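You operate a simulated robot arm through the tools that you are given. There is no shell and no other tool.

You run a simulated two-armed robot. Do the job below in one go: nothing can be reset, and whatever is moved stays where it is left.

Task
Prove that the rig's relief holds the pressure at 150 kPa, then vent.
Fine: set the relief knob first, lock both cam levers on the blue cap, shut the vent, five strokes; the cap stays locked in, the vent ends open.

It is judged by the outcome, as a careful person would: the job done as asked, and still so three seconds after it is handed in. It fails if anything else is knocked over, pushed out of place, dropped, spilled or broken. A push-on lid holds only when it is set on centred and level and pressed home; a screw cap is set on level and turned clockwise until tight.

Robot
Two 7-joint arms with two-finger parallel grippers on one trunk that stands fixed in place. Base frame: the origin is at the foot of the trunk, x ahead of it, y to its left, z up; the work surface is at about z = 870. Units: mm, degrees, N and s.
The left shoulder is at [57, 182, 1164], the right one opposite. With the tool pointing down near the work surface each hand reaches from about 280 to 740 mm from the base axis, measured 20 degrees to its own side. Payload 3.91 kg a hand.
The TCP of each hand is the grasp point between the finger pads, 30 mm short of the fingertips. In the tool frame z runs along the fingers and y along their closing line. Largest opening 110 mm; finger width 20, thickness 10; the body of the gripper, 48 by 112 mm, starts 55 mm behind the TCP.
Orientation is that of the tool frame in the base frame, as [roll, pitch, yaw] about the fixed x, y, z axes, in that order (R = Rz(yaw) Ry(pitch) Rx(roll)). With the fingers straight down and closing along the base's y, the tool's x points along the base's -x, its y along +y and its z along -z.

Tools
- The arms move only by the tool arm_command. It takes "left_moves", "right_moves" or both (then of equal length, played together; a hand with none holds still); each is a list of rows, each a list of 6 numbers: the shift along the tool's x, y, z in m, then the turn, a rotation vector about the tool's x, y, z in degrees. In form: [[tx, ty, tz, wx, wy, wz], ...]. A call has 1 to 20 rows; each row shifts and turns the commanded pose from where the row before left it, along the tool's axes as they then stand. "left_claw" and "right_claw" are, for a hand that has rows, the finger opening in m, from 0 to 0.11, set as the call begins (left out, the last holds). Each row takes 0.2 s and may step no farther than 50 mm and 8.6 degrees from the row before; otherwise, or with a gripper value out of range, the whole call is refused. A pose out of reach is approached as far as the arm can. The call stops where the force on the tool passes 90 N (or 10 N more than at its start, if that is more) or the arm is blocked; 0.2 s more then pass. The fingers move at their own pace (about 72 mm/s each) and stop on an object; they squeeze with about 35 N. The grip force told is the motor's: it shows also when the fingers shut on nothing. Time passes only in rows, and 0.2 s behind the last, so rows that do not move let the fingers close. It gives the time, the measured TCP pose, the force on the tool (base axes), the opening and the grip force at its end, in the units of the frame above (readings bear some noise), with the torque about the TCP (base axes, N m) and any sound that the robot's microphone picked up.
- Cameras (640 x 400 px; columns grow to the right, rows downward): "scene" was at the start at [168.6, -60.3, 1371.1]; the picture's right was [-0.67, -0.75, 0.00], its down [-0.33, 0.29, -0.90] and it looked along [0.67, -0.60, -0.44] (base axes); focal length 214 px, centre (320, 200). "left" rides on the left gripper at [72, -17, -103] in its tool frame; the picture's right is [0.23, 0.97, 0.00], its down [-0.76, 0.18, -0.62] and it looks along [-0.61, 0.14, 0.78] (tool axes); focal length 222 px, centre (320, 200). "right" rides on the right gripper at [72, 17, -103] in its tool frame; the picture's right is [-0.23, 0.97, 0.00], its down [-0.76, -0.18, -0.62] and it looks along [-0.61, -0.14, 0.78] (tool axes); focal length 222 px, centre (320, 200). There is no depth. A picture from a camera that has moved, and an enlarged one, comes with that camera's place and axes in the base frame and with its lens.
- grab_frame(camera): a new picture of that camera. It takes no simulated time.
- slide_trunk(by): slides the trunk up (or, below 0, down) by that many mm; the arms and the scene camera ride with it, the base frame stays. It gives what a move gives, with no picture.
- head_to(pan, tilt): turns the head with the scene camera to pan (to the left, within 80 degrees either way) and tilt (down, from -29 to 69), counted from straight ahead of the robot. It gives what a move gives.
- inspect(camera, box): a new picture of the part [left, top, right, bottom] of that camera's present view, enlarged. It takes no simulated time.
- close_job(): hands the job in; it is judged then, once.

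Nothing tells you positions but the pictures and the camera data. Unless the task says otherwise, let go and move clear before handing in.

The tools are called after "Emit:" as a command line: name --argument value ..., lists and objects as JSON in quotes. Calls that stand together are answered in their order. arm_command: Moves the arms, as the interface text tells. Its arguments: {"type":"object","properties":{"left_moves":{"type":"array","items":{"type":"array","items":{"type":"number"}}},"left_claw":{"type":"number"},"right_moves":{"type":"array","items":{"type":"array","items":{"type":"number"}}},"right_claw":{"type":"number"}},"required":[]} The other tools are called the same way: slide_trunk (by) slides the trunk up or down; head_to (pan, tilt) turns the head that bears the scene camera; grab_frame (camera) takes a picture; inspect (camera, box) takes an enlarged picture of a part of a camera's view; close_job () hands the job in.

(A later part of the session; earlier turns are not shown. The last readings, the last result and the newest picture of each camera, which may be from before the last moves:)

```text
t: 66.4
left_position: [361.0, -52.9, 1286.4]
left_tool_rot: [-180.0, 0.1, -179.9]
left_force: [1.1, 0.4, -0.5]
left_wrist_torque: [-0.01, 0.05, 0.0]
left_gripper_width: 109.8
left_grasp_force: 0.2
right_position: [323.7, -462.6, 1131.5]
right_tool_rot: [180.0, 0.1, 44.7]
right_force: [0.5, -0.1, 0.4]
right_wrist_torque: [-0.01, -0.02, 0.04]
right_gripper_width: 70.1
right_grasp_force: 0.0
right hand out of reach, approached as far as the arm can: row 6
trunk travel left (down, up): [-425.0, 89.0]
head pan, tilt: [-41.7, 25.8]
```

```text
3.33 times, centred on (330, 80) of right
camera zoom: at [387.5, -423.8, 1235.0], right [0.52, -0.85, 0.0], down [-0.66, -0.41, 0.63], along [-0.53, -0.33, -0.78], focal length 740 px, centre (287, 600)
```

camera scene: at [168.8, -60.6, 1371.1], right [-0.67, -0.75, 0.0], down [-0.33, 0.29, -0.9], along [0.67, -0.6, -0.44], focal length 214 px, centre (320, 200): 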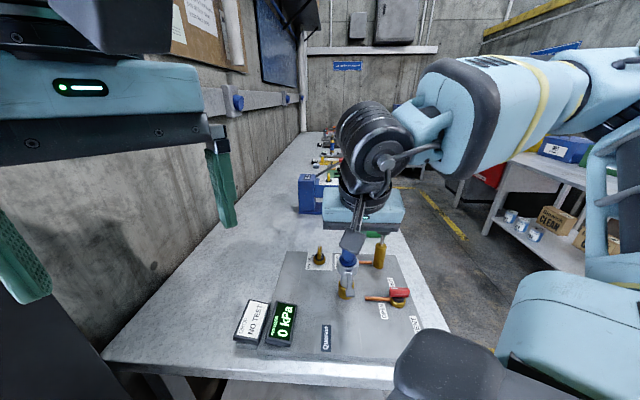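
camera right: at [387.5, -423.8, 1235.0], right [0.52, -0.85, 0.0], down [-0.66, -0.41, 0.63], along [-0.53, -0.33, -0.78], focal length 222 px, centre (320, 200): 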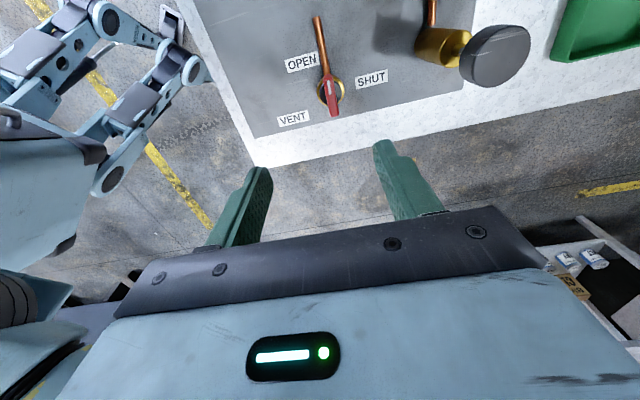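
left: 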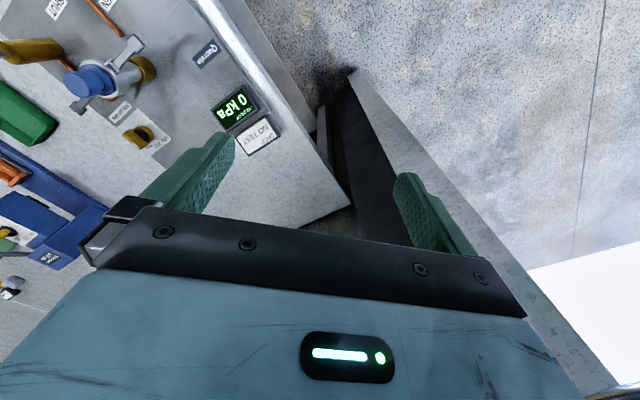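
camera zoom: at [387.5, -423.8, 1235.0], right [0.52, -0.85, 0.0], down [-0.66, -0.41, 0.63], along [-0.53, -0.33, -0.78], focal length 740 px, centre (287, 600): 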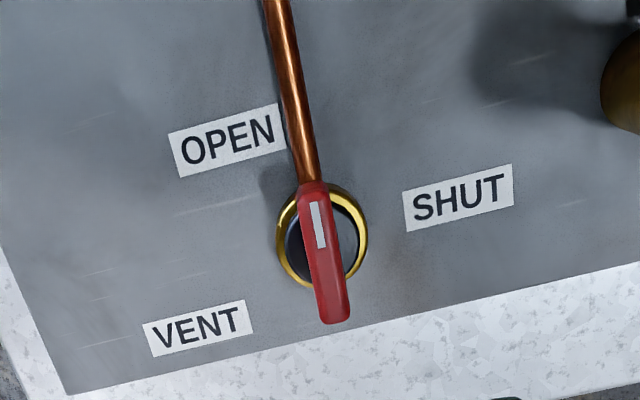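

The labels are clear: pointer on OPEN, SHUT 90° clockwise. Centring over the valve and going lower.

Emit:
arm_command --right_moves '[[-0.0024, 0.005, 0.04, 0, 0, 0], [-0.0024, 0.0045, 0.04, 0, 0, 0], [0, 0, 0.04, 0, 0, 0], [0, 0, 0.015, 0, 0, 0], [0, 0, 0, 0, 0, 0]]'

Emit:
grab_frame --camera "right"

Emit:
inspect --camera "scene" --box '[330, 230, 430, 340]'

```text
t: 67.6
left_position: [361.4, -53.3, 1286.0]
left_tool_rot: [179.9, 0.0, 180.0]
left_force: [0.2, 0.4, 1.5]
left_wrist_torque: [-0.02, 0.03, 0.02]
left_gripper_width: 110.2
left_grasp_force: 0.0
right_position: [327.0, -469.4, 998.2]
right_tool_rot: [180.0, 0.3, 44.9]
right_force: [0.1, 0.3, 0.1]
right_wrist_torque: [0.0, 0.01, -0.02]
right_gripper_width: 69.9
right_grasp_force: 0.1
trunk travel left (down, up): [-425.0, 89.0]
head pan, tilt: [-41.7, 25.8]
```

```text
taken
camera right: at [390.2, -431.0, 1100.9], right [0.53, -0.85, 0.0], down [-0.66, -0.41, 0.63], along [-0.53, -0.33, -0.78], focal length 222 px, centre (320, 200)
```

right: 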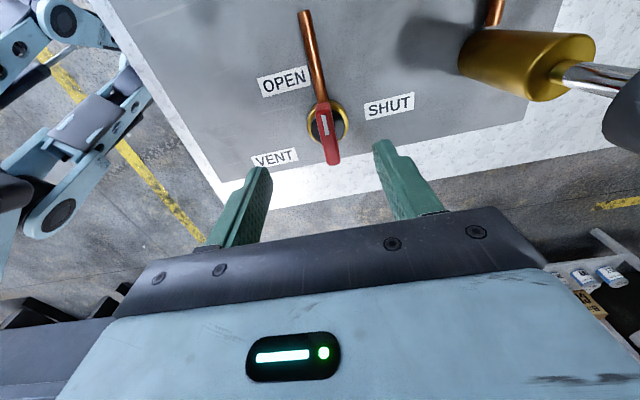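

```text
3.64 times, centred on (380, 285) of scene
camera zoom: at [168.5, -60.3, 1371.1], right [-0.67, -0.75, 0.0], down [-0.33, 0.29, -0.9], along [0.67, -0.6, -0.44], focal length 780 px, centre (102, -109)
```

zoom: 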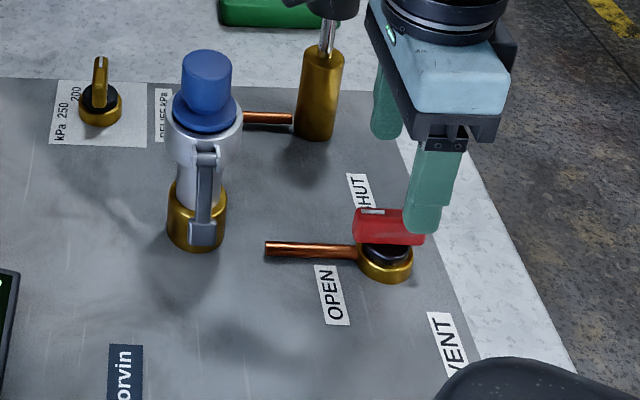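

Emit:
inspect --camera "right" --box '[270, 60, 390, 180]'

```text
3.33 times, centred on (330, 120) of right
camera zoom: at [390.2, -431.0, 1100.9], right [0.53, -0.85, 0.0], down [-0.66, -0.41, 0.63], along [-0.53, -0.33, -0.78], focal length 740 px, centre (287, 467)
```

zoom: 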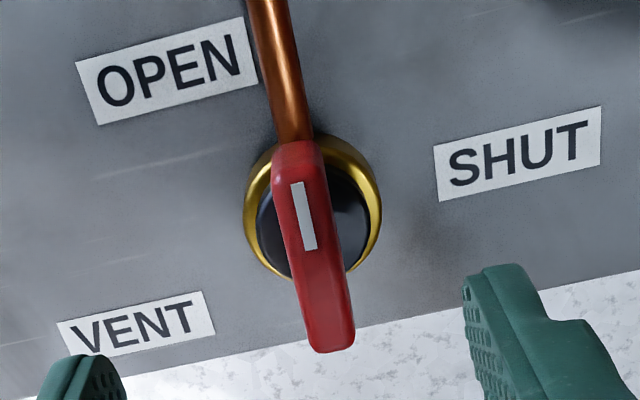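

The valve centre is about 7 mm to one side of the hand. Shifting, descending and closing on the red bar.

Emit:
arm_command --right_moves '[[0, 0.007, 0.02, 0, 0, 0], [0, 0, 0.02, 0, 0, 0], [0, 0, 0.011, 0, 0, 0], [0, 0, 0, 0, 0, 0]]'

Emit:
inspect --camera "right" --box '[240, 60, 400, 240]'

Emit:
inspect --camera "scene" --box '[330, 230, 430, 340]'

```text
t: 68.6
left_position: [363.0, -52.9, 1287.2]
left_tool_rot: [179.9, 0.1, 180.0]
left_force: [0.6, -0.3, -0.4]
left_wrist_torque: [0.0, -0.01, -0.01]
left_gripper_width: 110.1
left_grasp_force: 0.2
right_position: [331.0, -475.3, 946.6]
right_tool_rot: [179.9, 0.2, 44.8]
right_force: [0.4, -0.4, 0.0]
right_wrist_torque: [0.02, 0.0, 0.02]
right_gripper_width: 69.9
right_grasp_force: 0.1
trunk travel left (down, up): [-425.0, 89.0]
head pan, tilt: [-41.7, 25.8]
```

```text
2.22 times, centred on (320, 150) of right
camera zoom: at [395.6, -436.6, 1049.7], right [0.53, -0.85, 0.0], down [-0.66, -0.41, 0.63], along [-0.53, -0.33, -0.78], focal length 494 px, centre (320, 311)
```

zoom: 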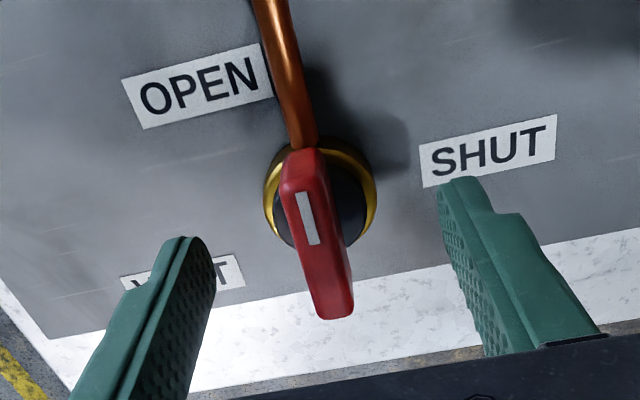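

```text
3.64 times, centred on (380, 285) of scene
camera zoom: at [168.5, -60.2, 1371.1], right [-0.67, -0.75, 0.0], down [-0.33, 0.29, -0.9], along [0.67, -0.6, -0.44], focal length 780 px, centre (102, -109)
```

zoom: 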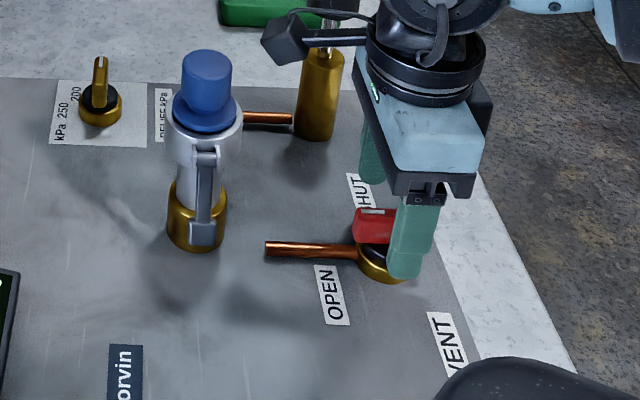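

Emit:
arm_command --right_moves '[[0, 0, 0, 0, 0, 0], [0, 0, 0, 0, 0, 0], [0, 0, 0, 0, 0, 0], [0, 0, 0, 0, 0, 0]]' --right_claw 0.0

Emit:
inspect --camera "right" --box '[240, 60, 400, 240]'

```text
t: 69.6
left_position: [361.6, -52.6, 1286.4]
left_tool_rot: [-180.0, 0.0, -180.0]
left_force: [0.0, -0.5, 0.4]
left_wrist_torque: [0.01, -0.01, -0.03]
left_gripper_width: 109.8
left_grasp_force: 0.0
right_position: [331.0, -475.4, 946.7]
right_tool_rot: [-180.0, 0.2, 44.9]
right_force: [-4.8, 4.2, -2.1]
right_wrist_torque: [0.17, 0.05, -0.02]
right_gripper_width: 13.0
right_grasp_force: 45.1
trunk travel left (down, up): [-425.0, 89.0]
head pan, tilt: [-41.7, 25.8]
```

```text
2.22 times, centred on (320, 150) of right
camera zoom: at [395.2, -436.0, 1049.8], right [0.53, -0.85, 0.0], down [-0.66, -0.41, 0.63], along [-0.53, -0.33, -0.78], focal length 494 px, centre (320, 311)
```

zoom: 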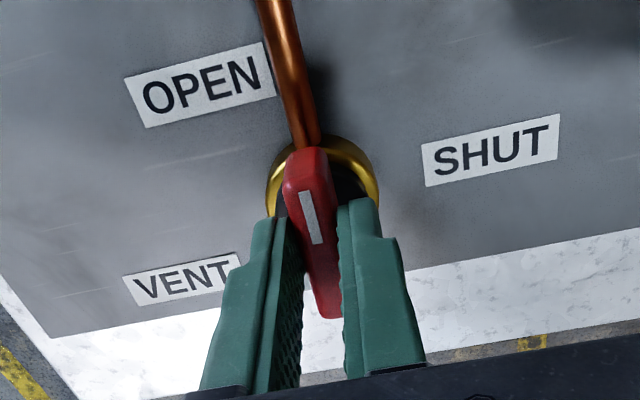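

Gripped. Turning 45° clockwise, then checking.

Emit:
arm_command --right_moves '[[0, 0, 0, 0, 0, 5], [0, 0, 0, 0, 0, 5], [0, 0, 0, 0, 0, 5], [0, 0, 0, 0, 0, 5], [0, 0, 0, 0, 0, 5], [0, 0, 0, 0, 0, 5], [0, 0, 0, 0, 0, 5], [0, 0, 0, 0, 0, 5], [0, 0, 0, 0, 0, 5]]'

Emit:
inspect --camera "right" --box '[240, 60, 400, 240]'

Emit:
inspect --camera "scene" --box '[330, 230, 430, 340]'

```text
t: 71.6
left_position: [361.9, -51.4, 1287.2]
left_tool_rot: [-179.8, 0.0, 180.0]
left_force: [0.1, -0.2, -0.9]
left_wrist_torque: [0.01, -0.01, -0.02]
left_gripper_width: 110.0
left_grasp_force: 0.2
right_position: [332.3, -477.1, 945.5]
right_tool_rot: [179.8, 0.1, -0.3]
right_force: [-0.2, 9.8, -0.8]
right_wrist_torque: [0.41, 1.21, -0.04]
right_gripper_width: 12.9
right_grasp_force: 44.4
trunk travel left (down, up): [-425.0, 89.0]
head pan, tilt: [-41.7, 25.8]
```

```text
2.22 times, centred on (320, 150) of right
camera zoom: at [405.0, -494.6, 1050.1], right [-0.23, -0.97, 0.0], down [-0.76, 0.18, 0.62], along [-0.61, 0.14, -0.78], focal length 494 px, centre (320, 311)
```

zoom: 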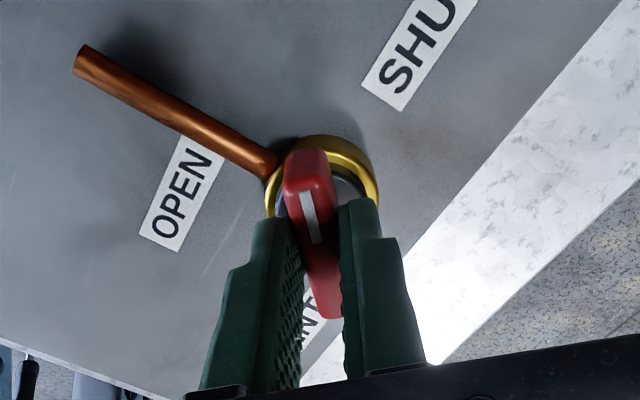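

```text
3.64 times, centred on (380, 285) of scene
camera zoom: at [168.8, -59.0, 1371.2], right [-0.67, -0.75, 0.0], down [-0.33, 0.29, -0.9], along [0.67, -0.6, -0.43], focal length 780 px, centre (102, -109)
```

zoom: 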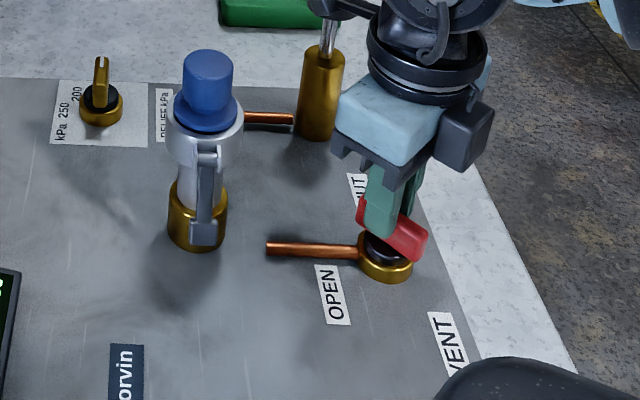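

Halfway, and the bar is following. Before going on I'll check the clearance between the wrist camera and the pump knob.

Emit:
inspect --camera "scene" --box '[350, 190, 430, 280]'

Emit:
grab_frame --camera "right"

Emit:
grab_frame --camera "left"

```text
4.44 times, centred on (390, 235) of scene
camera zoom: at [168.8, -59.0, 1371.2], right [-0.67, -0.75, 0.0], down [-0.33, 0.29, -0.9], along [0.67, -0.6, -0.43], focal length 953 px, centre (9, 44)
```

zoom: 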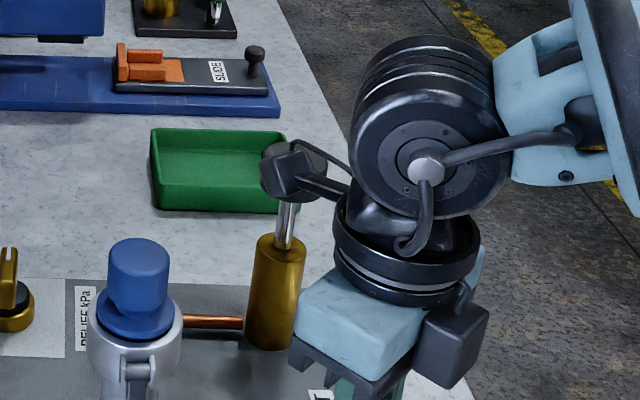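

```text
taken
camera right: at [405.0, -494.6, 1050.1], right [-0.23, -0.97, 0.0], down [-0.76, 0.18, 0.62], along [-0.61, 0.14, -0.78], focal length 222 px, centre (320, 200)
```

right: 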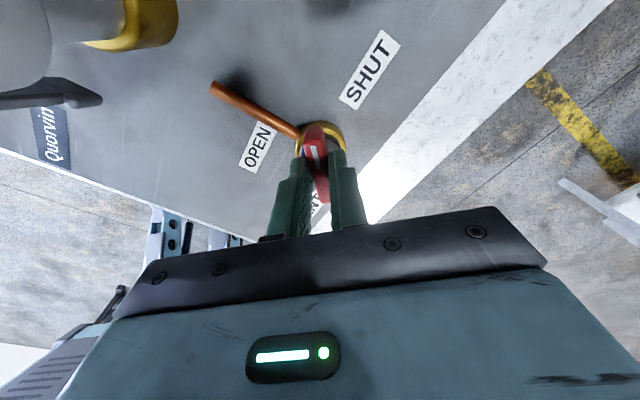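

```text
taken
camera left: at [289.6, -68.4, 1389.0], right [-0.23, 0.97, 0.0], down [0.76, 0.18, 0.62], along [0.61, 0.14, -0.78], focal length 222 px, centre (320, 200)
```

left: 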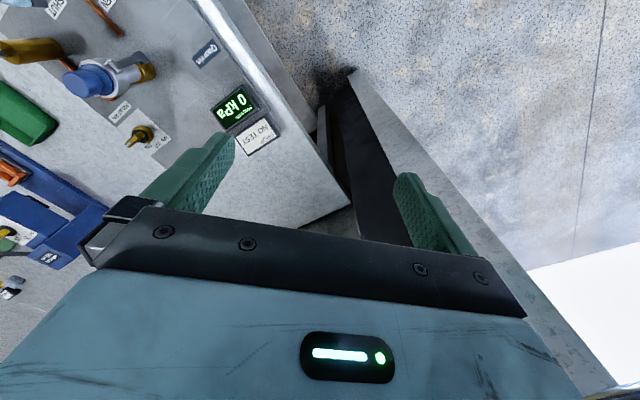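

There's roughly 20 mm of clearance to the pump knob, so I'll finish the turn gently.

Emit:
arm_command --right_moves '[[0, 0, 0, 0, 0, 5], [0, 0, 0, 0, 0, 5], [0, 0, 0, 0, 0, 5], [0, 0, 0, 0, 0, 5], [0, 0, 0, 0, 0, 5]]'

Emit:
inspect --camera "scene" --box '[350, 190, 430, 280]'

```text
t: 72.8
left_position: [361.0, -52.7, 1286.9]
left_tool_rot: [180.0, -0.1, -180.0]
left_force: [-0.3, -1.0, 0.0]
left_wrist_torque: [0.01, 0.0, 0.0]
left_gripper_width: 110.1
left_grasp_force: 0.0
right_position: [331.5, -480.7, 946.1]
right_tool_rot: [179.7, 0.0, -25.2]
right_force: [-0.7, -5.3, 2.8]
right_wrist_torque: [0.55, 1.15, 0.01]
right_gripper_width: 12.7
right_grasp_force: 44.7
trunk travel left (down, up): [-425.0, 89.0]
head pan, tilt: [-41.7, 25.8]
```

```text
4.44 times, centred on (390, 235) of scene
camera zoom: at [168.5, -60.9, 1371.2], right [-0.67, -0.75, 0.0], down [-0.33, 0.29, -0.9], along [0.67, -0.6, -0.44], focal length 953 px, centre (9, 44)
```

zoom: 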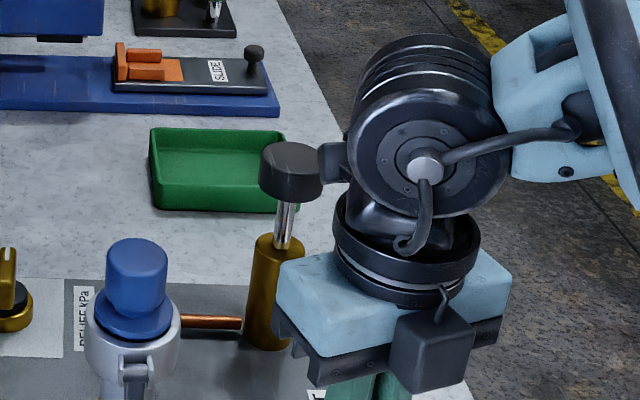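

Emit:
arm_command --right_moves '[[0, 0, 0, 0, 0, 5], [0, 0, 0, 0, 0, 5], [0, 0, 0, 0, 0, 5], [0, 0, 0, 0, 0, 5], [0, 0, 0, 0, 0, 0]]'

Emit:
inspect --camera "right" --box '[240, 60, 400, 240]'

```text
t: 74.0
left_position: [360.7, -56.1, 1287.4]
left_tool_rot: [179.9, 0.1, -180.0]
left_force: [0.1, -0.3, 0.0]
left_wrist_torque: [0.0, 0.02, -0.02]
left_gripper_width: 110.0
left_grasp_force: 0.0
right_position: [330.6, -479.3, 947.0]
right_tool_rot: [179.8, -0.2, -45.2]
right_force: [-4.6, -21.5, 12.0]
right_wrist_torque: [-0.15, 0.33, 0.26]
right_gripper_width: 12.9
right_grasp_force: 45.1
trunk travel left (down, up): [-425.0, 89.0]
head pan, tilt: [-41.7, 25.8]
```

```text
2.22 times, centred on (320, 150) of right
camera zoom: at [370.5, -542.9, 1050.4], right [-0.85, -0.52, 0.0], down [-0.41, 0.67, 0.62], along [-0.33, 0.53, -0.79], focal length 494 px, centre (320, 311)
```

zoom: 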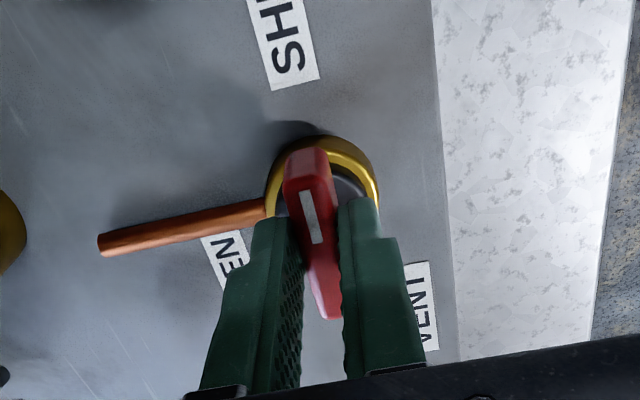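

Torque is just rising, so the stop may be here. I'll nudge 3° more and see.

Emit:
arm_command --right_moves '[[0, 0, 0, 0, 0, 3], [0, 0, 0, 0, 0, 0]]'

```text
t: 74.6
left_position: [360.9, -55.5, 1286.3]
left_tool_rot: [179.9, 0.1, 180.0]
left_force: [0.5, 0.3, -0.2]
left_wrist_torque: [-0.01, -0.04, 0.0]
left_gripper_width: 109.8
left_grasp_force: 0.0
right_position: [331.7, -480.6, 946.7]
right_tool_rot: [179.8, -0.2, -48.1]
right_force: [-6.6, -23.0, 13.6]
right_wrist_torque: [-0.52, -0.34, 1.1]
right_gripper_width: 13.3
right_grasp_force: 44.7
trunk travel left (down, up): [-425.0, 89.0]
head pan, tilt: [-41.7, 25.8]
```

Torque rose to 1.1 N m, so it's at the SHUT stop. Releasing and lifting.

Emit:
arm_command --right_moves '[[0, 0, 0, 0, 0, 0], [0, 0, 0, 0, 0, 0], [0, 0, 0, 0, 0, 0]]' --right_claw 0.07

Emit:
arm_command --right_moves '[[0, 0, -0.04, 0, 0, 0], [0, 0, -0.05, 0, 0, 0], [0, 0, -0.05, 0, 0, 0], [0, 0, -0.03, 0, 0, 0]]'

Emit:
grab_frame --camera "right"

Emit:
inspect --camera "right" --box '[240, 20, 400, 140]'

Emit:
inspect --camera "scene" --box '[230, 210, 430, 340]'

```text
t: 75.4
left_position: [362.2, -52.4, 1286.8]
left_tool_rot: [-180.0, 0.0, 180.0]
left_force: [-0.7, -0.3, 0.5]
left_wrist_torque: [0.01, 0.01, -0.02]
left_gripper_width: 109.8
left_grasp_force: 0.0
right_position: [331.1, -476.9, 946.1]
right_tool_rot: [179.8, 0.0, -48.3]
right_force: [0.1, 0.3, 0.5]
right_wrist_torque: [0.02, 0.02, 0.02]
right_gripper_width: 69.7
right_grasp_force: 0.0
trunk travel left (down, up): [-425.0, 89.0]
head pan, tilt: [-41.7, 25.8]
```

```text
t: 76.4
left_position: [362.3, -52.3, 1286.5]
left_tool_rot: [-180.0, 0.0, -180.0]
left_force: [0.4, 0.6, -0.1]
left_wrist_torque: [0.03, -0.01, -0.01]
left_gripper_width: 110.0
left_grasp_force: 0.0
right_position: [334.0, -474.3, 1119.0]
right_tool_rot: [179.8, -0.1, -48.2]
right_force: [-0.6, -0.2, -0.5]
right_wrist_torque: [0.01, 0.01, 0.0]
right_gripper_width: 70.2
right_grasp_force: 0.1
trunk travel left (down, up): [-425.0, 89.0]
head pan, tilt: [-41.7, 25.8]
```

```text
taken
camera right: at [369.4, -540.2, 1222.8], right [-0.88, -0.48, 0.0], down [-0.38, 0.69, 0.62], along [-0.3, 0.54, -0.78], focal length 222 px, centre (320, 200)
```

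right: 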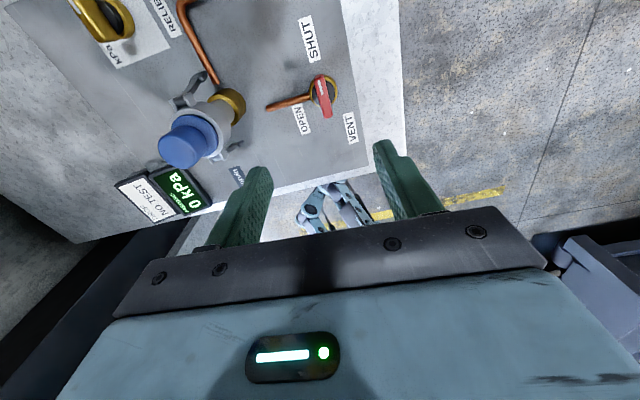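

```text
3.33 times, centred on (320, 80) of right
camera zoom: at [369.4, -540.2, 1222.8], right [-0.88, -0.48, 0.0], down [-0.38, 0.69, 0.62], along [-0.3, 0.54, -0.78], focal length 740 px, centre (320, 600)
```

zoom: 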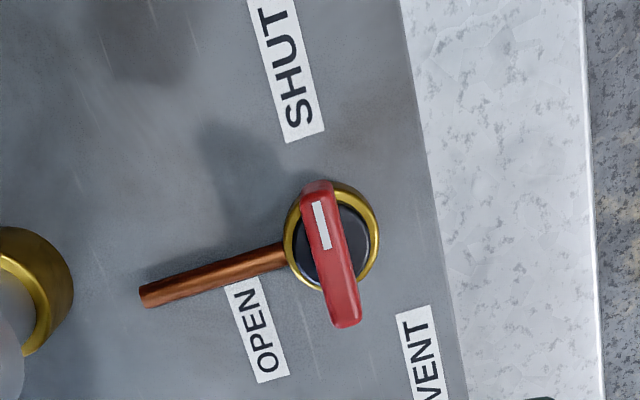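

```text
3.08 times, centred on (330, 275) of scene
camera zoom: at [168.4, -60.2, 1371.1], right [-0.67, -0.75, 0.0], down [-0.32, 0.29, -0.9], along [0.67, -0.6, -0.44], focal length 660 px, centre (289, -31)
```

zoom: 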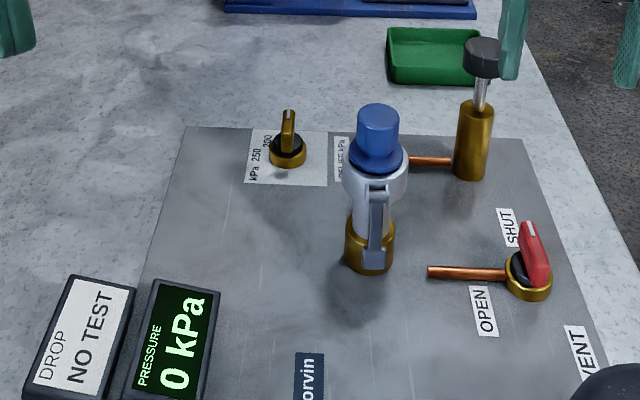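

The vent is at SHUT. Next is the pump: its knob top is about (445,-557,1028). I'll close the fingers and go above it.

Emit:
arm_command --right_moves '[[0.0455, -0.009, 0, 0, 0, 0], [0.0455, -0.009, 0, 0, 0, 0], [0.0455, -0.009, 0, 0, 0, 0], [0, 0, 0.025, 0, 0, 0], [0, 0, 0, 0, 0, 0]]' --right_claw 0.0

Emit:
grab_frame --camera "right"

Emit:
inspect --camera "scene" --box '[330, 190, 430, 290]'

Emit:
inspect --camera "left" --box '[0, 0, 160, 140]'

```text
t: 77.6
left_position: [362.7, -52.2, 1286.9]
left_tool_rot: [180.0, 0.0, 180.0]
left_force: [0.6, -0.1, 0.6]
left_wrist_torque: [0.01, 0.02, -0.01]
left_gripper_width: 109.9
left_grasp_force: 0.0
right_position: [441.9, -559.4, 1092.5]
right_tool_rot: [179.8, 0.0, -48.1]
right_force: [-0.4, -0.5, 0.5]
right_wrist_torque: [0.03, 0.0, 0.04]
right_gripper_width: 0.1
right_grasp_force: 34.9
trunk travel left (down, up): [-425.0, 89.0]
head pan, tilt: [-41.7, 25.8]
```

```text
taken
camera right: at [478.4, -625.1, 1195.5], right [-0.88, -0.48, 0.0], down [-0.37, 0.69, 0.62], along [-0.3, 0.54, -0.78], focal length 222 px, centre (320, 200)
```

right: 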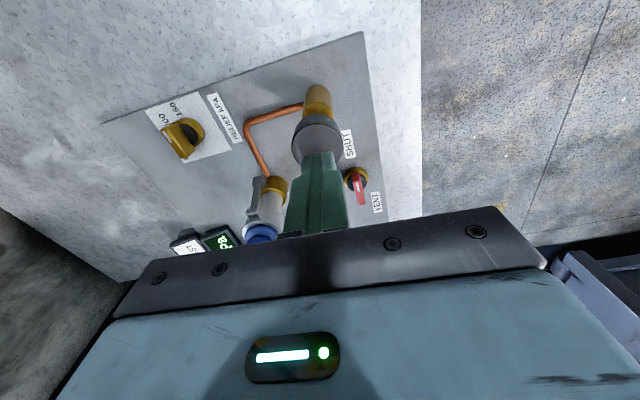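

```text
4.00 times, centred on (380, 240) of scene
camera zoom: at [168.9, -60.0, 1371.1], right [-0.67, -0.75, 0.0], down [-0.33, 0.29, -0.9], along [0.67, -0.6, -0.44], focal length 858 px, centre (80, 40)
```

zoom: 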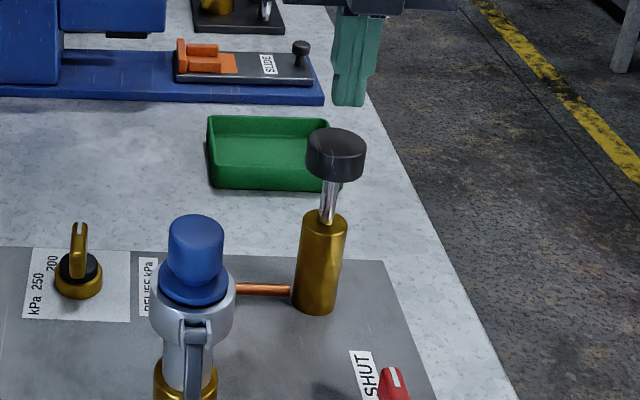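

```text
2.86 times, centred on (80, 70) of left
camera zoom: at [289.7, -69.5, 1388.9], right [-0.23, 0.97, 0.0], down [0.76, 0.18, 0.62], along [0.61, 0.14, -0.78], focal length 635 px, centre (1006, 571)
```

zoom: 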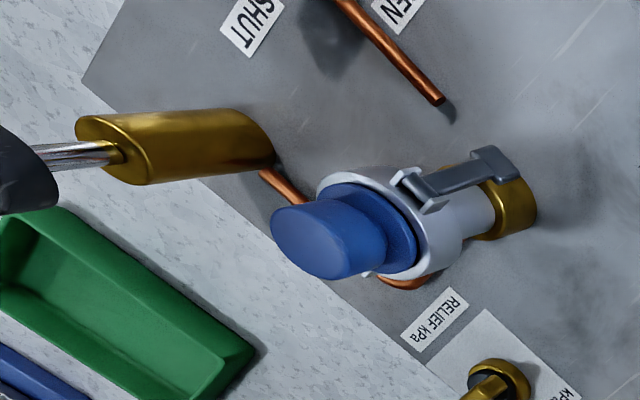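

Emit:
inspect --camera "right" --box '[260, 70, 380, 200]'

```text
3.08 times, centred on (320, 135) of right
camera zoom: at [478.4, -625.1, 1195.5], right [-0.88, -0.48, 0.0], down [-0.37, 0.69, 0.62], along [-0.3, 0.54, -0.78], focal length 684 px, centre (320, 400)
```

zoom: 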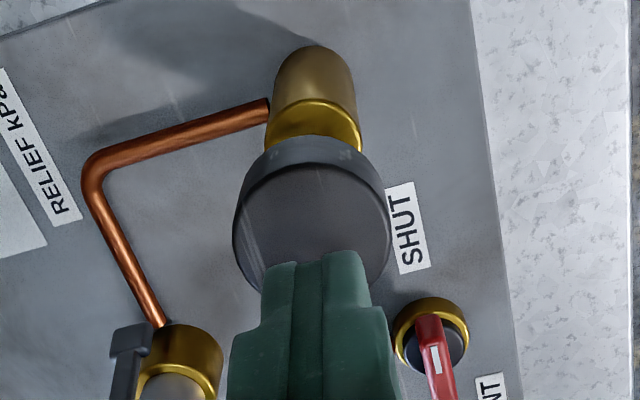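

Centred within 2 mm of the knob. First stroke: pressing down in small steps and watching the force.

Emit:
arm_command --right_moves '[[-0.001, -0.002, 0.03, 0, 0, 0], [0, 0, 0.006, 0, 0, 0], [0, 0, 0.006, 0, 0, 0], [0, 0, 0.006, 0, 0, 0], [0, 0, 0.006, 0, 0, 0]]'

Emit:
inspect --camera "scene" --box '[230, 190, 430, 340]'

```text
t: 78.8
left_position: [361.5, -53.3, 1285.9]
left_tool_rot: [180.0, 0.0, 180.0]
left_force: [-0.2, -0.4, 0.9]
left_wrist_torque: [-0.03, 0.02, 0.01]
left_gripper_width: 110.0
left_grasp_force: 0.2
right_position: [444.1, -559.6, 1037.5]
right_tool_rot: [179.9, -0.2, -48.1]
right_force: [3.6, -2.2, 8.3]
right_wrist_torque: [0.0, -0.07, -0.03]
right_gripper_width: 0.1
right_grasp_force: 35.1
trunk travel left (down, up): [-425.0, 89.0]
head pan, tilt: [-41.7, 25.8]
```

```text
2.67 times, centred on (330, 265) of scene
camera zoom: at [168.7, -60.0, 1371.2], right [-0.67, -0.75, 0.0], down [-0.33, 0.29, -0.9], along [0.67, -0.6, -0.44], focal length 572 px, centre (293, 27)
```

zoom: 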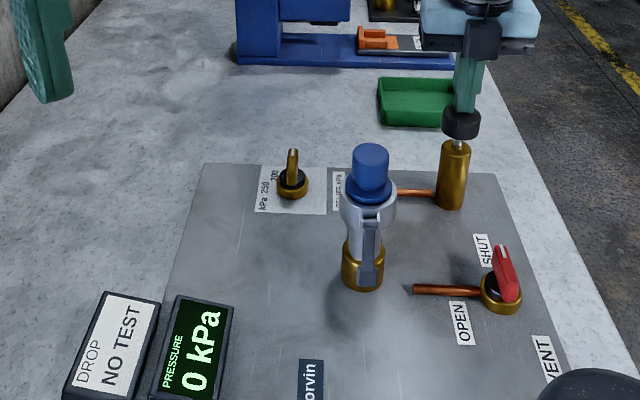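

Emit:
arm_command --right_moves '[[0, 0, 0.006, 0, 0, 0], [0, 0, 0.006, 0, 0, 0], [0, 0, 0.006, 0, 0, 0], [0, 0, 0.004, 0, 0, 0]]'

Emit:
inspect --camera "scene" --box '[230, 190, 430, 340]'

```text
t: 79.8
left_position: [355.6, -49.9, 1290.4]
left_tool_rot: [-179.8, 0.3, -179.9]
left_force: [0.0, 0.1, 0.6]
left_wrist_torque: [-0.01, 0.02, -0.01]
left_gripper_width: 110.1
left_grasp_force: 0.1
right_position: [442.7, -558.7, 1025.7]
right_tool_rot: [-179.8, -1.2, -48.0]
right_force: [-9.6, -14.0, 71.5]
right_wrist_torque: [-0.12, 0.51, 0.09]
right_gripper_width: 0.0
right_grasp_force: 35.0
trunk travel left (down, up): [-425.0, 89.0]
head pan, tilt: [-41.7, 25.8]
```

```text
2.67 times, centred on (330, 265) of scene
camera zoom: at [162.2, -56.7, 1372.9], right [-0.67, -0.75, 0.0], down [-0.32, 0.29, -0.9], along [0.67, -0.6, -0.43], focal length 572 px, centre (293, 27)
```

zoom: 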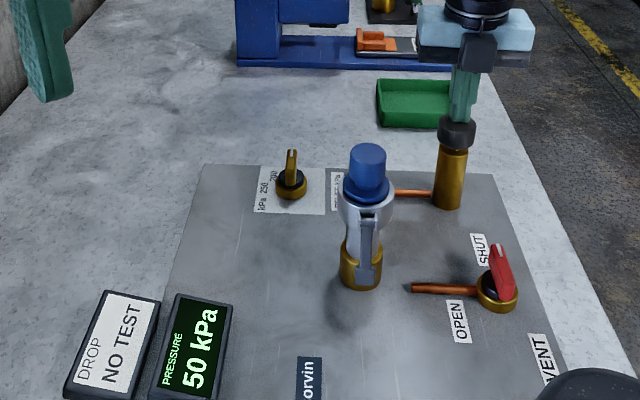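

Stroke 1 hit bottom and the gauge reads 50 kPa. Raising to see whether the plunger springs back.

Emit:
arm_command --right_moves '[[0, 0, -0.012, 0, 0, 0], [0, 0, -0.012, 0, 0, 0], [0, 0, -0.012, 0, 0, 0], [0, 0, -0.008, 0, 0, 0], [0, 0, 0, 0, 0, 0]]'

Emit:
inspect --camera "scene" --box '[230, 190, 430, 340]'

```text
t: 81.0
left_position: [360.5, -52.4, 1286.7]
left_tool_rot: [179.9, 0.0, -180.0]
left_force: [-0.3, 0.3, 0.2]
left_wrist_torque: [-0.01, -0.02, 0.01]
left_gripper_width: 110.0
left_grasp_force: 0.0
right_position: [443.3, -556.9, 1059.2]
right_tool_rot: [179.8, 0.1, -48.2]
right_force: [-1.6, 0.8, 2.3]
right_wrist_torque: [0.04, 0.03, 0.0]
right_gripper_width: 0.0
right_grasp_force: 34.9
trunk travel left (down, up): [-425.0, 89.0]
head pan, tilt: [-41.7, 25.8]
```

```text
2.67 times, centred on (330, 265) of scene
camera zoom: at [168.3, -60.0, 1371.1], right [-0.67, -0.75, 0.0], down [-0.32, 0.29, -0.9], along [0.67, -0.6, -0.44], focal length 572 px, centre (293, 27)
```

zoom: 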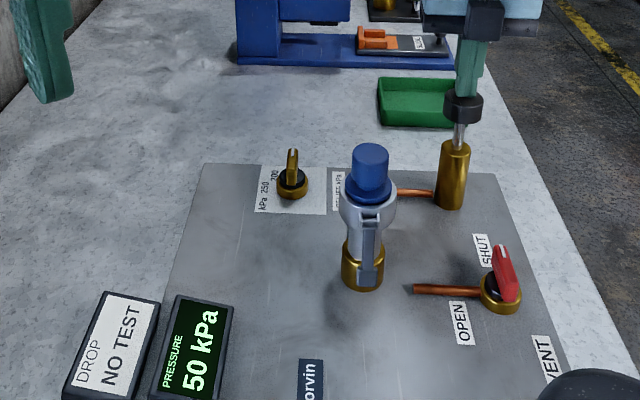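

It springs back by itself. Letting it return fully, then stroke 2.

Emit:
arm_command --right_moves '[[0, 0, -0.008, 0, 0, 0], [0, 0, 0, 0, 0, 0], [0, 0, 0.012, 0, 0, 0], [0, 0, 0.01, 0, 0, 0], [0, 0, 0.008, 0, 0, 0], [0, 0, 0.008, 0, 0, 0], [0, 0, 0.006, 0, 0, 0], [0, 0, 0.003, 0, 0, 0]]'

Emit:
inspect --camera "scene" --box '[230, 190, 430, 340]'

```text
t: 82.8
left_position: [359.0, -51.3, 1289.4]
left_tool_rot: [-179.8, 0.2, -180.0]
left_force: [-0.6, -0.2, -0.6]
left_wrist_torque: [-0.01, -0.02, 0.01]
left_gripper_width: 110.1
left_grasp_force: 0.0
right_position: [444.8, -557.4, 1027.0]
right_tool_rot: [179.9, -0.9, -48.2]
right_force: [3.1, -16.1, 44.3]
right_wrist_torque: [-0.33, 0.03, 0.09]
right_gripper_width: 0.1
right_grasp_force: 35.4
trunk travel left (down, up): [-425.0, 89.0]
head pan, tilt: [-41.7, 25.8]
```

```text
2.67 times, centred on (330, 265) of scene
camera zoom: at [165.7, -59.0, 1372.1], right [-0.67, -0.75, 0.0], down [-0.32, 0.29, -0.9], along [0.67, -0.6, -0.43], focal length 572 px, centre (293, 27)
```

zoom: 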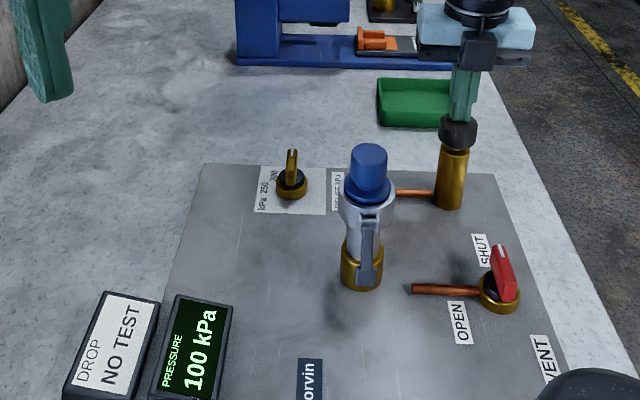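

Stroke 2 reads 100 kPa. Stroke 3.

Emit:
arm_command --right_moves '[[0, 0, -0.012, 0, 0, 0], [0, 0, -0.012, 0, 0, 0], [0, 0, -0.012, 0, 0, 0], [0, 0, -0.008, 0, 0, 0], [0, 0, 0, 0, 0, 0], [0, 0, 0, 0, 0, 0]]'

Emit:
arm_command --right_moves '[[0, 0, 0.012, 0, 0, 0], [0, 0, 0.01, 0, 0, 0], [0, 0, 0.008, 0, 0, 0], [0, 0, 0.008, 0, 0, 0], [0, 0, 0.006, 0, 0, 0], [0, 0, 0.004, 0, 0, 0]]'

Emit:
inspect --camera "scene" --box '[230, 190, 430, 340]'

```text
t: 84.2
left_position: [361.9, -53.4, 1286.5]
left_tool_rot: [-180.0, 0.1, 179.9]
left_force: [-0.1, -0.1, 0.4]
left_wrist_torque: [0.03, -0.04, -0.02]
left_gripper_width: 110.0
left_grasp_force: 0.0
right_position: [442.6, -559.6, 1064.0]
right_tool_rot: [179.8, 0.1, -48.2]
right_force: [0.1, 1.2, 0.0]
right_wrist_torque: [-0.01, 0.04, 0.0]
right_gripper_width: 0.1
right_grasp_force: 35.0
trunk travel left (down, up): [-425.0, 89.0]
head pan, tilt: [-41.7, 25.8]
```

```text
t: 85.6
left_position: [356.9, -49.8, 1289.0]
left_tool_rot: [-179.9, 0.3, -180.0]
left_force: [-0.2, 0.1, 0.1]
left_wrist_torque: [0.0, 0.01, 0.01]
left_gripper_width: 109.8
left_grasp_force: 0.1
right_position: [442.7, -559.5, 1025.7]
right_tool_rot: [-179.9, -1.0, -48.3]
right_force: [-6.4, -13.1, 62.8]
right_wrist_torque: [-0.2, 0.27, 0.11]
right_gripper_width: 0.0
right_grasp_force: 34.8
trunk travel left (down, up): [-425.0, 89.0]
head pan, tilt: [-41.7, 25.8]
```

```text
2.67 times, centred on (330, 265) of scene
camera zoom: at [163.3, -57.2, 1372.7], right [-0.67, -0.75, 0.0], down [-0.32, 0.29, -0.9], along [0.67, -0.6, -0.43], focal length 572 px, centre (293, 27)
```

zoom: 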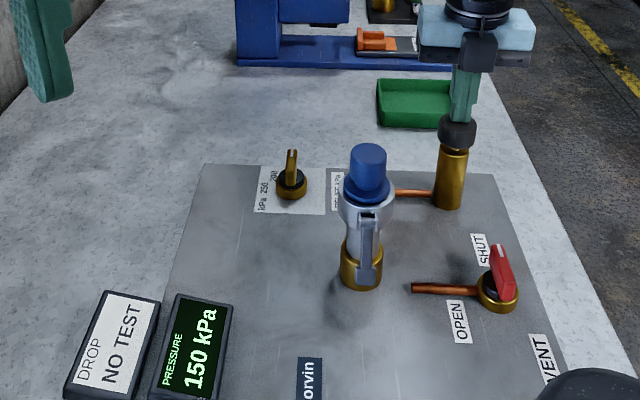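

Stroke 3 reads 150 kPa. Stroke 4 should show the relief holding it.

Emit:
arm_command --right_moves '[[0, 0, -0.012, 0, 0, 0], [0, 0, -0.012, 0, 0, 0], [0, 0, -0.012, 0, 0, 0], [0, 0, -0.008, 0, 0, 0], [0, 0, 0, 0, 0, 0], [0, 0, 0, 0, 0, 0]]'

Emit:
arm_command --right_moves '[[0, 0, 0.012, 0, 0, 0], [0, 0, 0.01, 0, 0, 0], [0, 0, 0.008, 0, 0, 0], [0, 0, 0.008, 0, 0, 0], [0, 0, 0.006, 0, 0, 0], [0, 0, 0.004, 0, 0, 0]]'

Emit:
inspect --camera "scene" --box '[230, 190, 430, 340]'

```text
t: 87.0
left_position: [360.4, -52.4, 1287.2]
left_tool_rot: [180.0, 0.0, -180.0]
left_force: [-0.1, 0.3, 0.4]
left_wrist_torque: [-0.03, -0.01, 0.03]
left_gripper_width: 110.2
left_grasp_force: 0.2
right_position: [441.4, -558.7, 1059.8]
right_tool_rot: [179.7, 0.0, -48.1]
right_force: [-2.0, 1.0, 2.5]
right_wrist_torque: [0.05, 0.02, -0.02]
right_gripper_width: 0.0
right_grasp_force: 35.0
trunk travel left (down, up): [-425.0, 89.0]
head pan, tilt: [-41.7, 25.8]
```

```text
t: 88.4
left_position: [354.2, -48.2, 1289.9]
left_tool_rot: [-179.8, 0.4, -180.0]
left_force: [-0.1, 1.2, -0.6]
left_wrist_torque: [0.01, 0.02, 0.0]
left_gripper_width: 110.3
left_grasp_force: 0.0
right_position: [442.7, -558.6, 1025.8]
right_tool_rot: [-179.8, -1.5, -48.1]
right_force: [-13.9, -16.7, 81.4]
right_wrist_torque: [-0.09, 0.84, 0.49]
right_gripper_width: 0.1
right_grasp_force: 35.2
trunk travel left (down, up): [-425.0, 89.0]
head pan, tilt: [-41.7, 25.8]
```

```text
2.67 times, centred on (330, 265) of scene
camera zoom: at [160.7, -56.3, 1373.2], right [-0.67, -0.75, 0.0], down [-0.32, 0.29, -0.9], along [0.67, -0.6, -0.43], focal length 572 px, centre (293, 27)
```

zoom: 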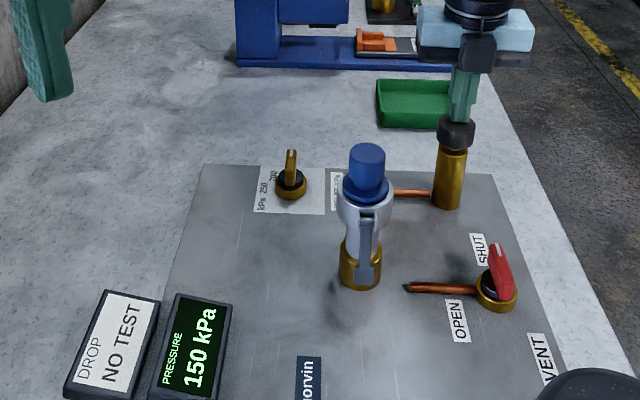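

The relief held 150 kPa on stroke 4. Now a full return and stroke 5.

Emit:
arm_command --right_moves '[[0, 0, -0.012, 0, 0, 0], [0, 0, -0.012, 0, 0, 0], [0, 0, -0.012, 0, 0, 0], [0, 0, -0.012, 0, 0, 0], [0, 0, 0, 0, 0, 0], [0, 0, 0, 0, 0, 0]]'

Emit:
inspect --camera "scene" --box '[330, 190, 430, 290]'

Emit:
arm_command --right_moves '[[0, 0, 0.014, 0, 0, 0], [0, 0, 0.01, 0, 0, 0], [0, 0, 0.008, 0, 0, 0], [0, 0, 0.008, 0, 0, 0], [0, 0, 0.006, 0, 0, 0], [0, 0, 0.004, 0, 0, 0]]'

Emit:
inspect --camera "scene" --box '[230, 190, 430, 340]'

```text
t: 89.8
left_position: [361.6, -53.3, 1287.2]
left_tool_rot: [179.9, 0.0, 180.0]
left_force: [0.4, 0.6, -0.3]
left_wrist_torque: [-0.01, 0.0, 0.01]
left_gripper_width: 110.0
left_grasp_force: 0.0
right_position: [446.0, -560.1, 1059.1]
right_tool_rot: [179.9, 0.0, -48.2]
right_force: [-0.9, 0.6, 2.9]
right_wrist_torque: [-0.03, 0.03, -0.02]
right_gripper_width: 0.1
right_grasp_force: 35.1
trunk travel left (down, up): [-425.0, 89.0]
head pan, tilt: [-41.7, 25.8]
```

```text
4.00 times, centred on (380, 240) of scene
camera zoom: at [168.3, -60.0, 1371.1], right [-0.67, -0.75, 0.0], down [-0.32, 0.29, -0.9], along [0.67, -0.6, -0.44], focal length 858 px, centre (80, 40)
```

zoom: 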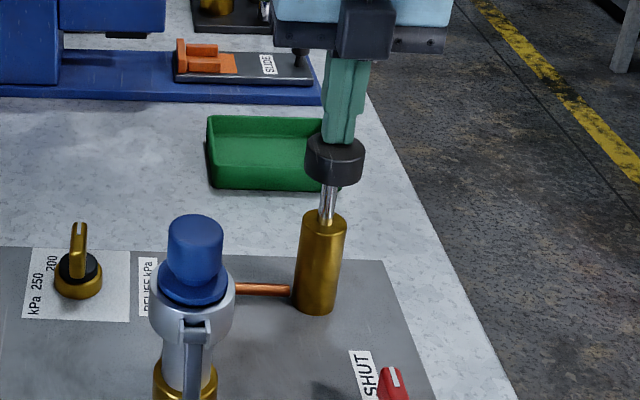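

```text
t: 91.2
left_position: [355.0, -48.9, 1290.2]
left_tool_rot: [-179.8, 0.4, -179.9]
left_force: [0.2, -0.5, 0.4]
left_wrist_torque: [0.01, -0.05, 0.0]
left_gripper_width: 109.9
left_grasp_force: 0.0
right_position: [445.7, -560.5, 1025.5]
right_tool_rot: [-179.6, -1.8, -48.1]
right_force: [-6.5, -20.8, 88.7]
right_wrist_torque: [-0.08, 0.61, 0.41]
right_gripper_width: 0.0
right_grasp_force: 34.8
trunk travel left (down, up): [-425.0, 89.0]
head pan, tilt: [-41.7, 25.8]
```

```text
2.67 times, centred on (330, 265) of scene
camera zoom: at [161.5, -56.0, 1373.0], right [-0.67, -0.75, 0.0], down [-0.32, 0.29, -0.9], along [0.67, -0.6, -0.43], focal length 572 px, centre (293, 27)
```

zoom: 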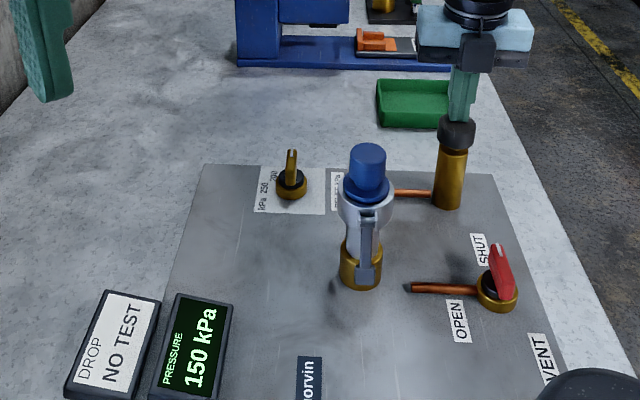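

Five strokes are done and the pressure is held at 150 kPa. Raising clear and reading the displays.

Emit:
arm_command --right_moves '[[0, 0, -0.015, 0, 0, 0], [0, 0, -0.015, 0, 0, 0], [0, 0, -0.02, 0, 0, 0], [0, 0, -0.03, 0, 0, 0], [0, 0, -0.03, 0, 0, 0], [0, 0, 0, 0, 0, 0], [0, 0, 0, 0, 0, 0], [0, 0, 0, 0, 0, 0]]'

Emit:
inspect --camera "scene" --box '[230, 190, 430, 350]'

Emit:
inspect --camera "scene" --box '[225, 285, 315, 350]'

```text
t: 93.0
left_position: [362.0, -53.8, 1286.5]
left_tool_rot: [-179.9, 0.0, -180.0]
left_force: [0.0, 0.5, 0.5]
left_wrist_torque: [-0.01, 0.01, 0.0]
left_gripper_width: 109.9
left_grasp_force: 0.1
right_position: [445.1, -558.5, 1122.5]
right_tool_rot: [179.8, -0.2, -48.2]
right_force: [0.6, 0.6, 1.1]
right_wrist_torque: [0.03, -0.01, 0.0]
right_gripper_width: 0.2
right_grasp_force: 35.0
trunk travel left (down, up): [-425.0, 89.0]
head pan, tilt: [-41.7, 25.8]
```

```text
2.50 times, centred on (330, 270) of scene
camera zoom: at [168.7, -60.4, 1371.1], right [-0.67, -0.75, 0.0], down [-0.33, 0.29, -0.9], along [0.67, -0.6, -0.44], focal length 536 px, centre (295, 25)
```

zoom: 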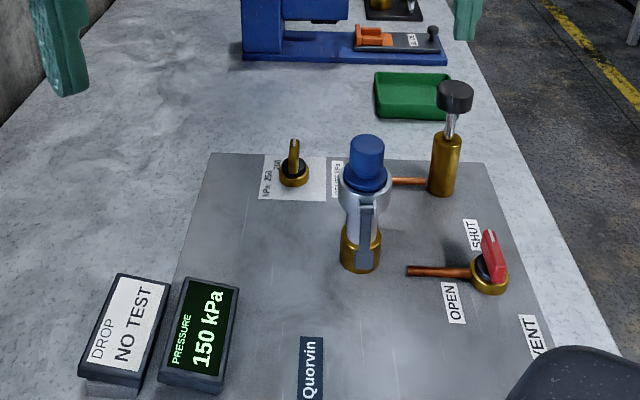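

```text
6.15 times, centred on (270, 318) of scene
camera zoom: at [168.7, -60.4, 1371.1], right [-0.67, -0.75, 0.0], down [-0.33, 0.29, -0.9], along [0.67, -0.6, -0.44], focal length 1320 px, centre (628, -523)
```

zoom: 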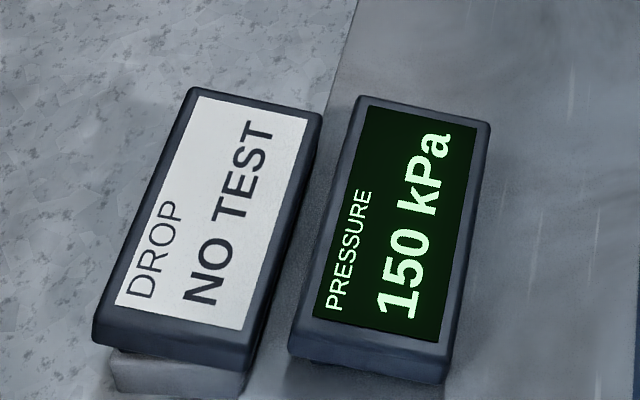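

The gauge holds at 150 kPa with the knob untouched. Next I'll open the vent: back over the valve with the fingers open.

Emit:
arm_command --right_moves '[[-0.0455, 0.008, 0, 0, 0, 0], [-0.0455, 0.008, 0, 0, 0, 0], [-0.0455, 0.008, 0, 0, 0, 0], [0, 0, 0.04, 0, 0, -3], [0, 0, 0.04, 0, 0, 0], [0, 0, 0.04, 0, 0, 0], [0, 0, 0, 0, 0, 0]]' --right_claw 0.07

Emit:
inspect --camera "right" --box '[240, 60, 400, 240]'

Emit:
inspect --camera "scene" --box '[230, 210, 430, 350]'

```text
t: 94.6
left_position: [361.3, -52.6, 1287.4]
left_tool_rot: [-180.0, 0.0, 179.9]
left_force: [0.3, -0.4, -0.3]
left_wrist_torque: [-0.02, 0.02, -0.01]
left_gripper_width: 110.0
left_grasp_force: 0.2
right_position: [332.9, -472.6, 997.9]
right_tool_rot: [179.9, -0.1, -45.3]
right_force: [-0.7, -0.4, 0.0]
right_wrist_torque: [-0.03, 0.0, -0.03]
right_gripper_width: 70.0
right_grasp_force: 0.1
trunk travel left (down, up): [-425.0, 89.0]
head pan, tilt: [-41.7, 25.8]
```

```text
2.22 times, centred on (320, 150) of right
camera zoom: at [371.5, -536.3, 1102.6], right [-0.85, -0.53, 0.0], down [-0.41, 0.67, 0.62], along [-0.33, 0.53, -0.78], focal length 494 px, centre (320, 311)
```

zoom: 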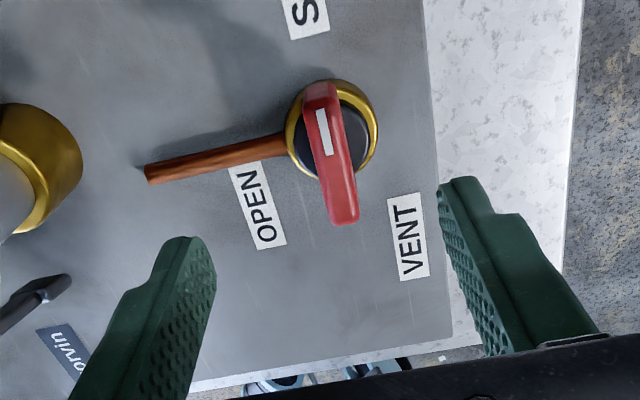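

```text
2.86 times, centred on (330, 280) of scene
camera zoom: at [168.1, -59.8, 1371.2], right [-0.67, -0.75, 0.0], down [-0.32, 0.29, -0.9], along [0.67, -0.6, -0.43], focal length 613 px, centre (291, -29)
```

zoom: 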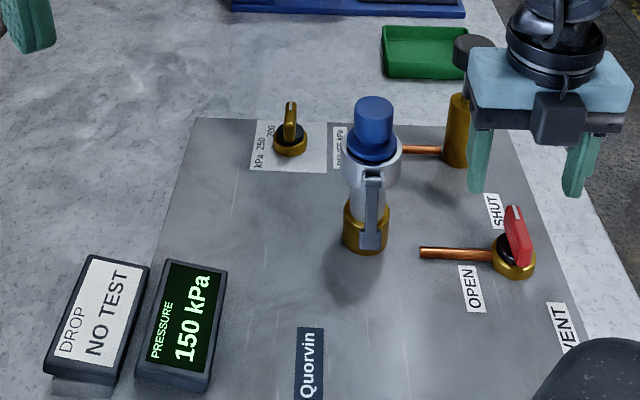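

Emit:
arm_command --right_moves '[[0.0034, 0.0057, 0.02, 0, 0, 0], [0, 0, 0.02, 0, 0, 0], [0, 0, 0.011, 0, 0, 0], [0, 0, 0, 0, 0, 0]]'

Emit:
inspect --camera "right" --box '[240, 60, 400, 240]'

```text
t: 95.6
left_position: [361.5, -53.2, 1285.9]
left_tool_rot: [-179.9, 0.0, -179.9]
left_force: [0.9, 0.1, 0.6]
left_wrist_torque: [0.0, 0.03, -0.04]
left_gripper_width: 110.0
left_grasp_force: 0.1
right_position: [333.1, -481.3, 949.3]
right_tool_rot: [179.8, -0.1, -45.2]
right_force: [-0.3, -0.4, 0.2]
right_wrist_torque: [-0.01, 0.01, 0.01]
right_gripper_width: 69.8
right_grasp_force: 0.0
trunk travel left (down, up): [-425.0, 89.0]
head pan, tilt: [-41.7, 25.8]
```

```text
2.22 times, centred on (320, 150) of right
camera zoom: at [372.3, -545.2, 1052.9], right [-0.85, -0.53, 0.0], down [-0.41, 0.67, 0.62], along [-0.33, 0.53, -0.78], focal length 494 px, centre (320, 311)
```

zoom: 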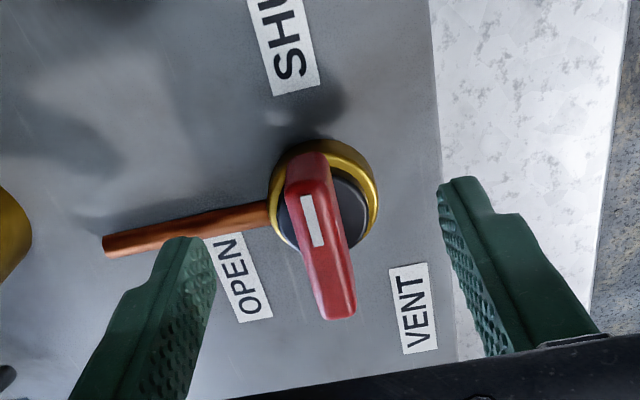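

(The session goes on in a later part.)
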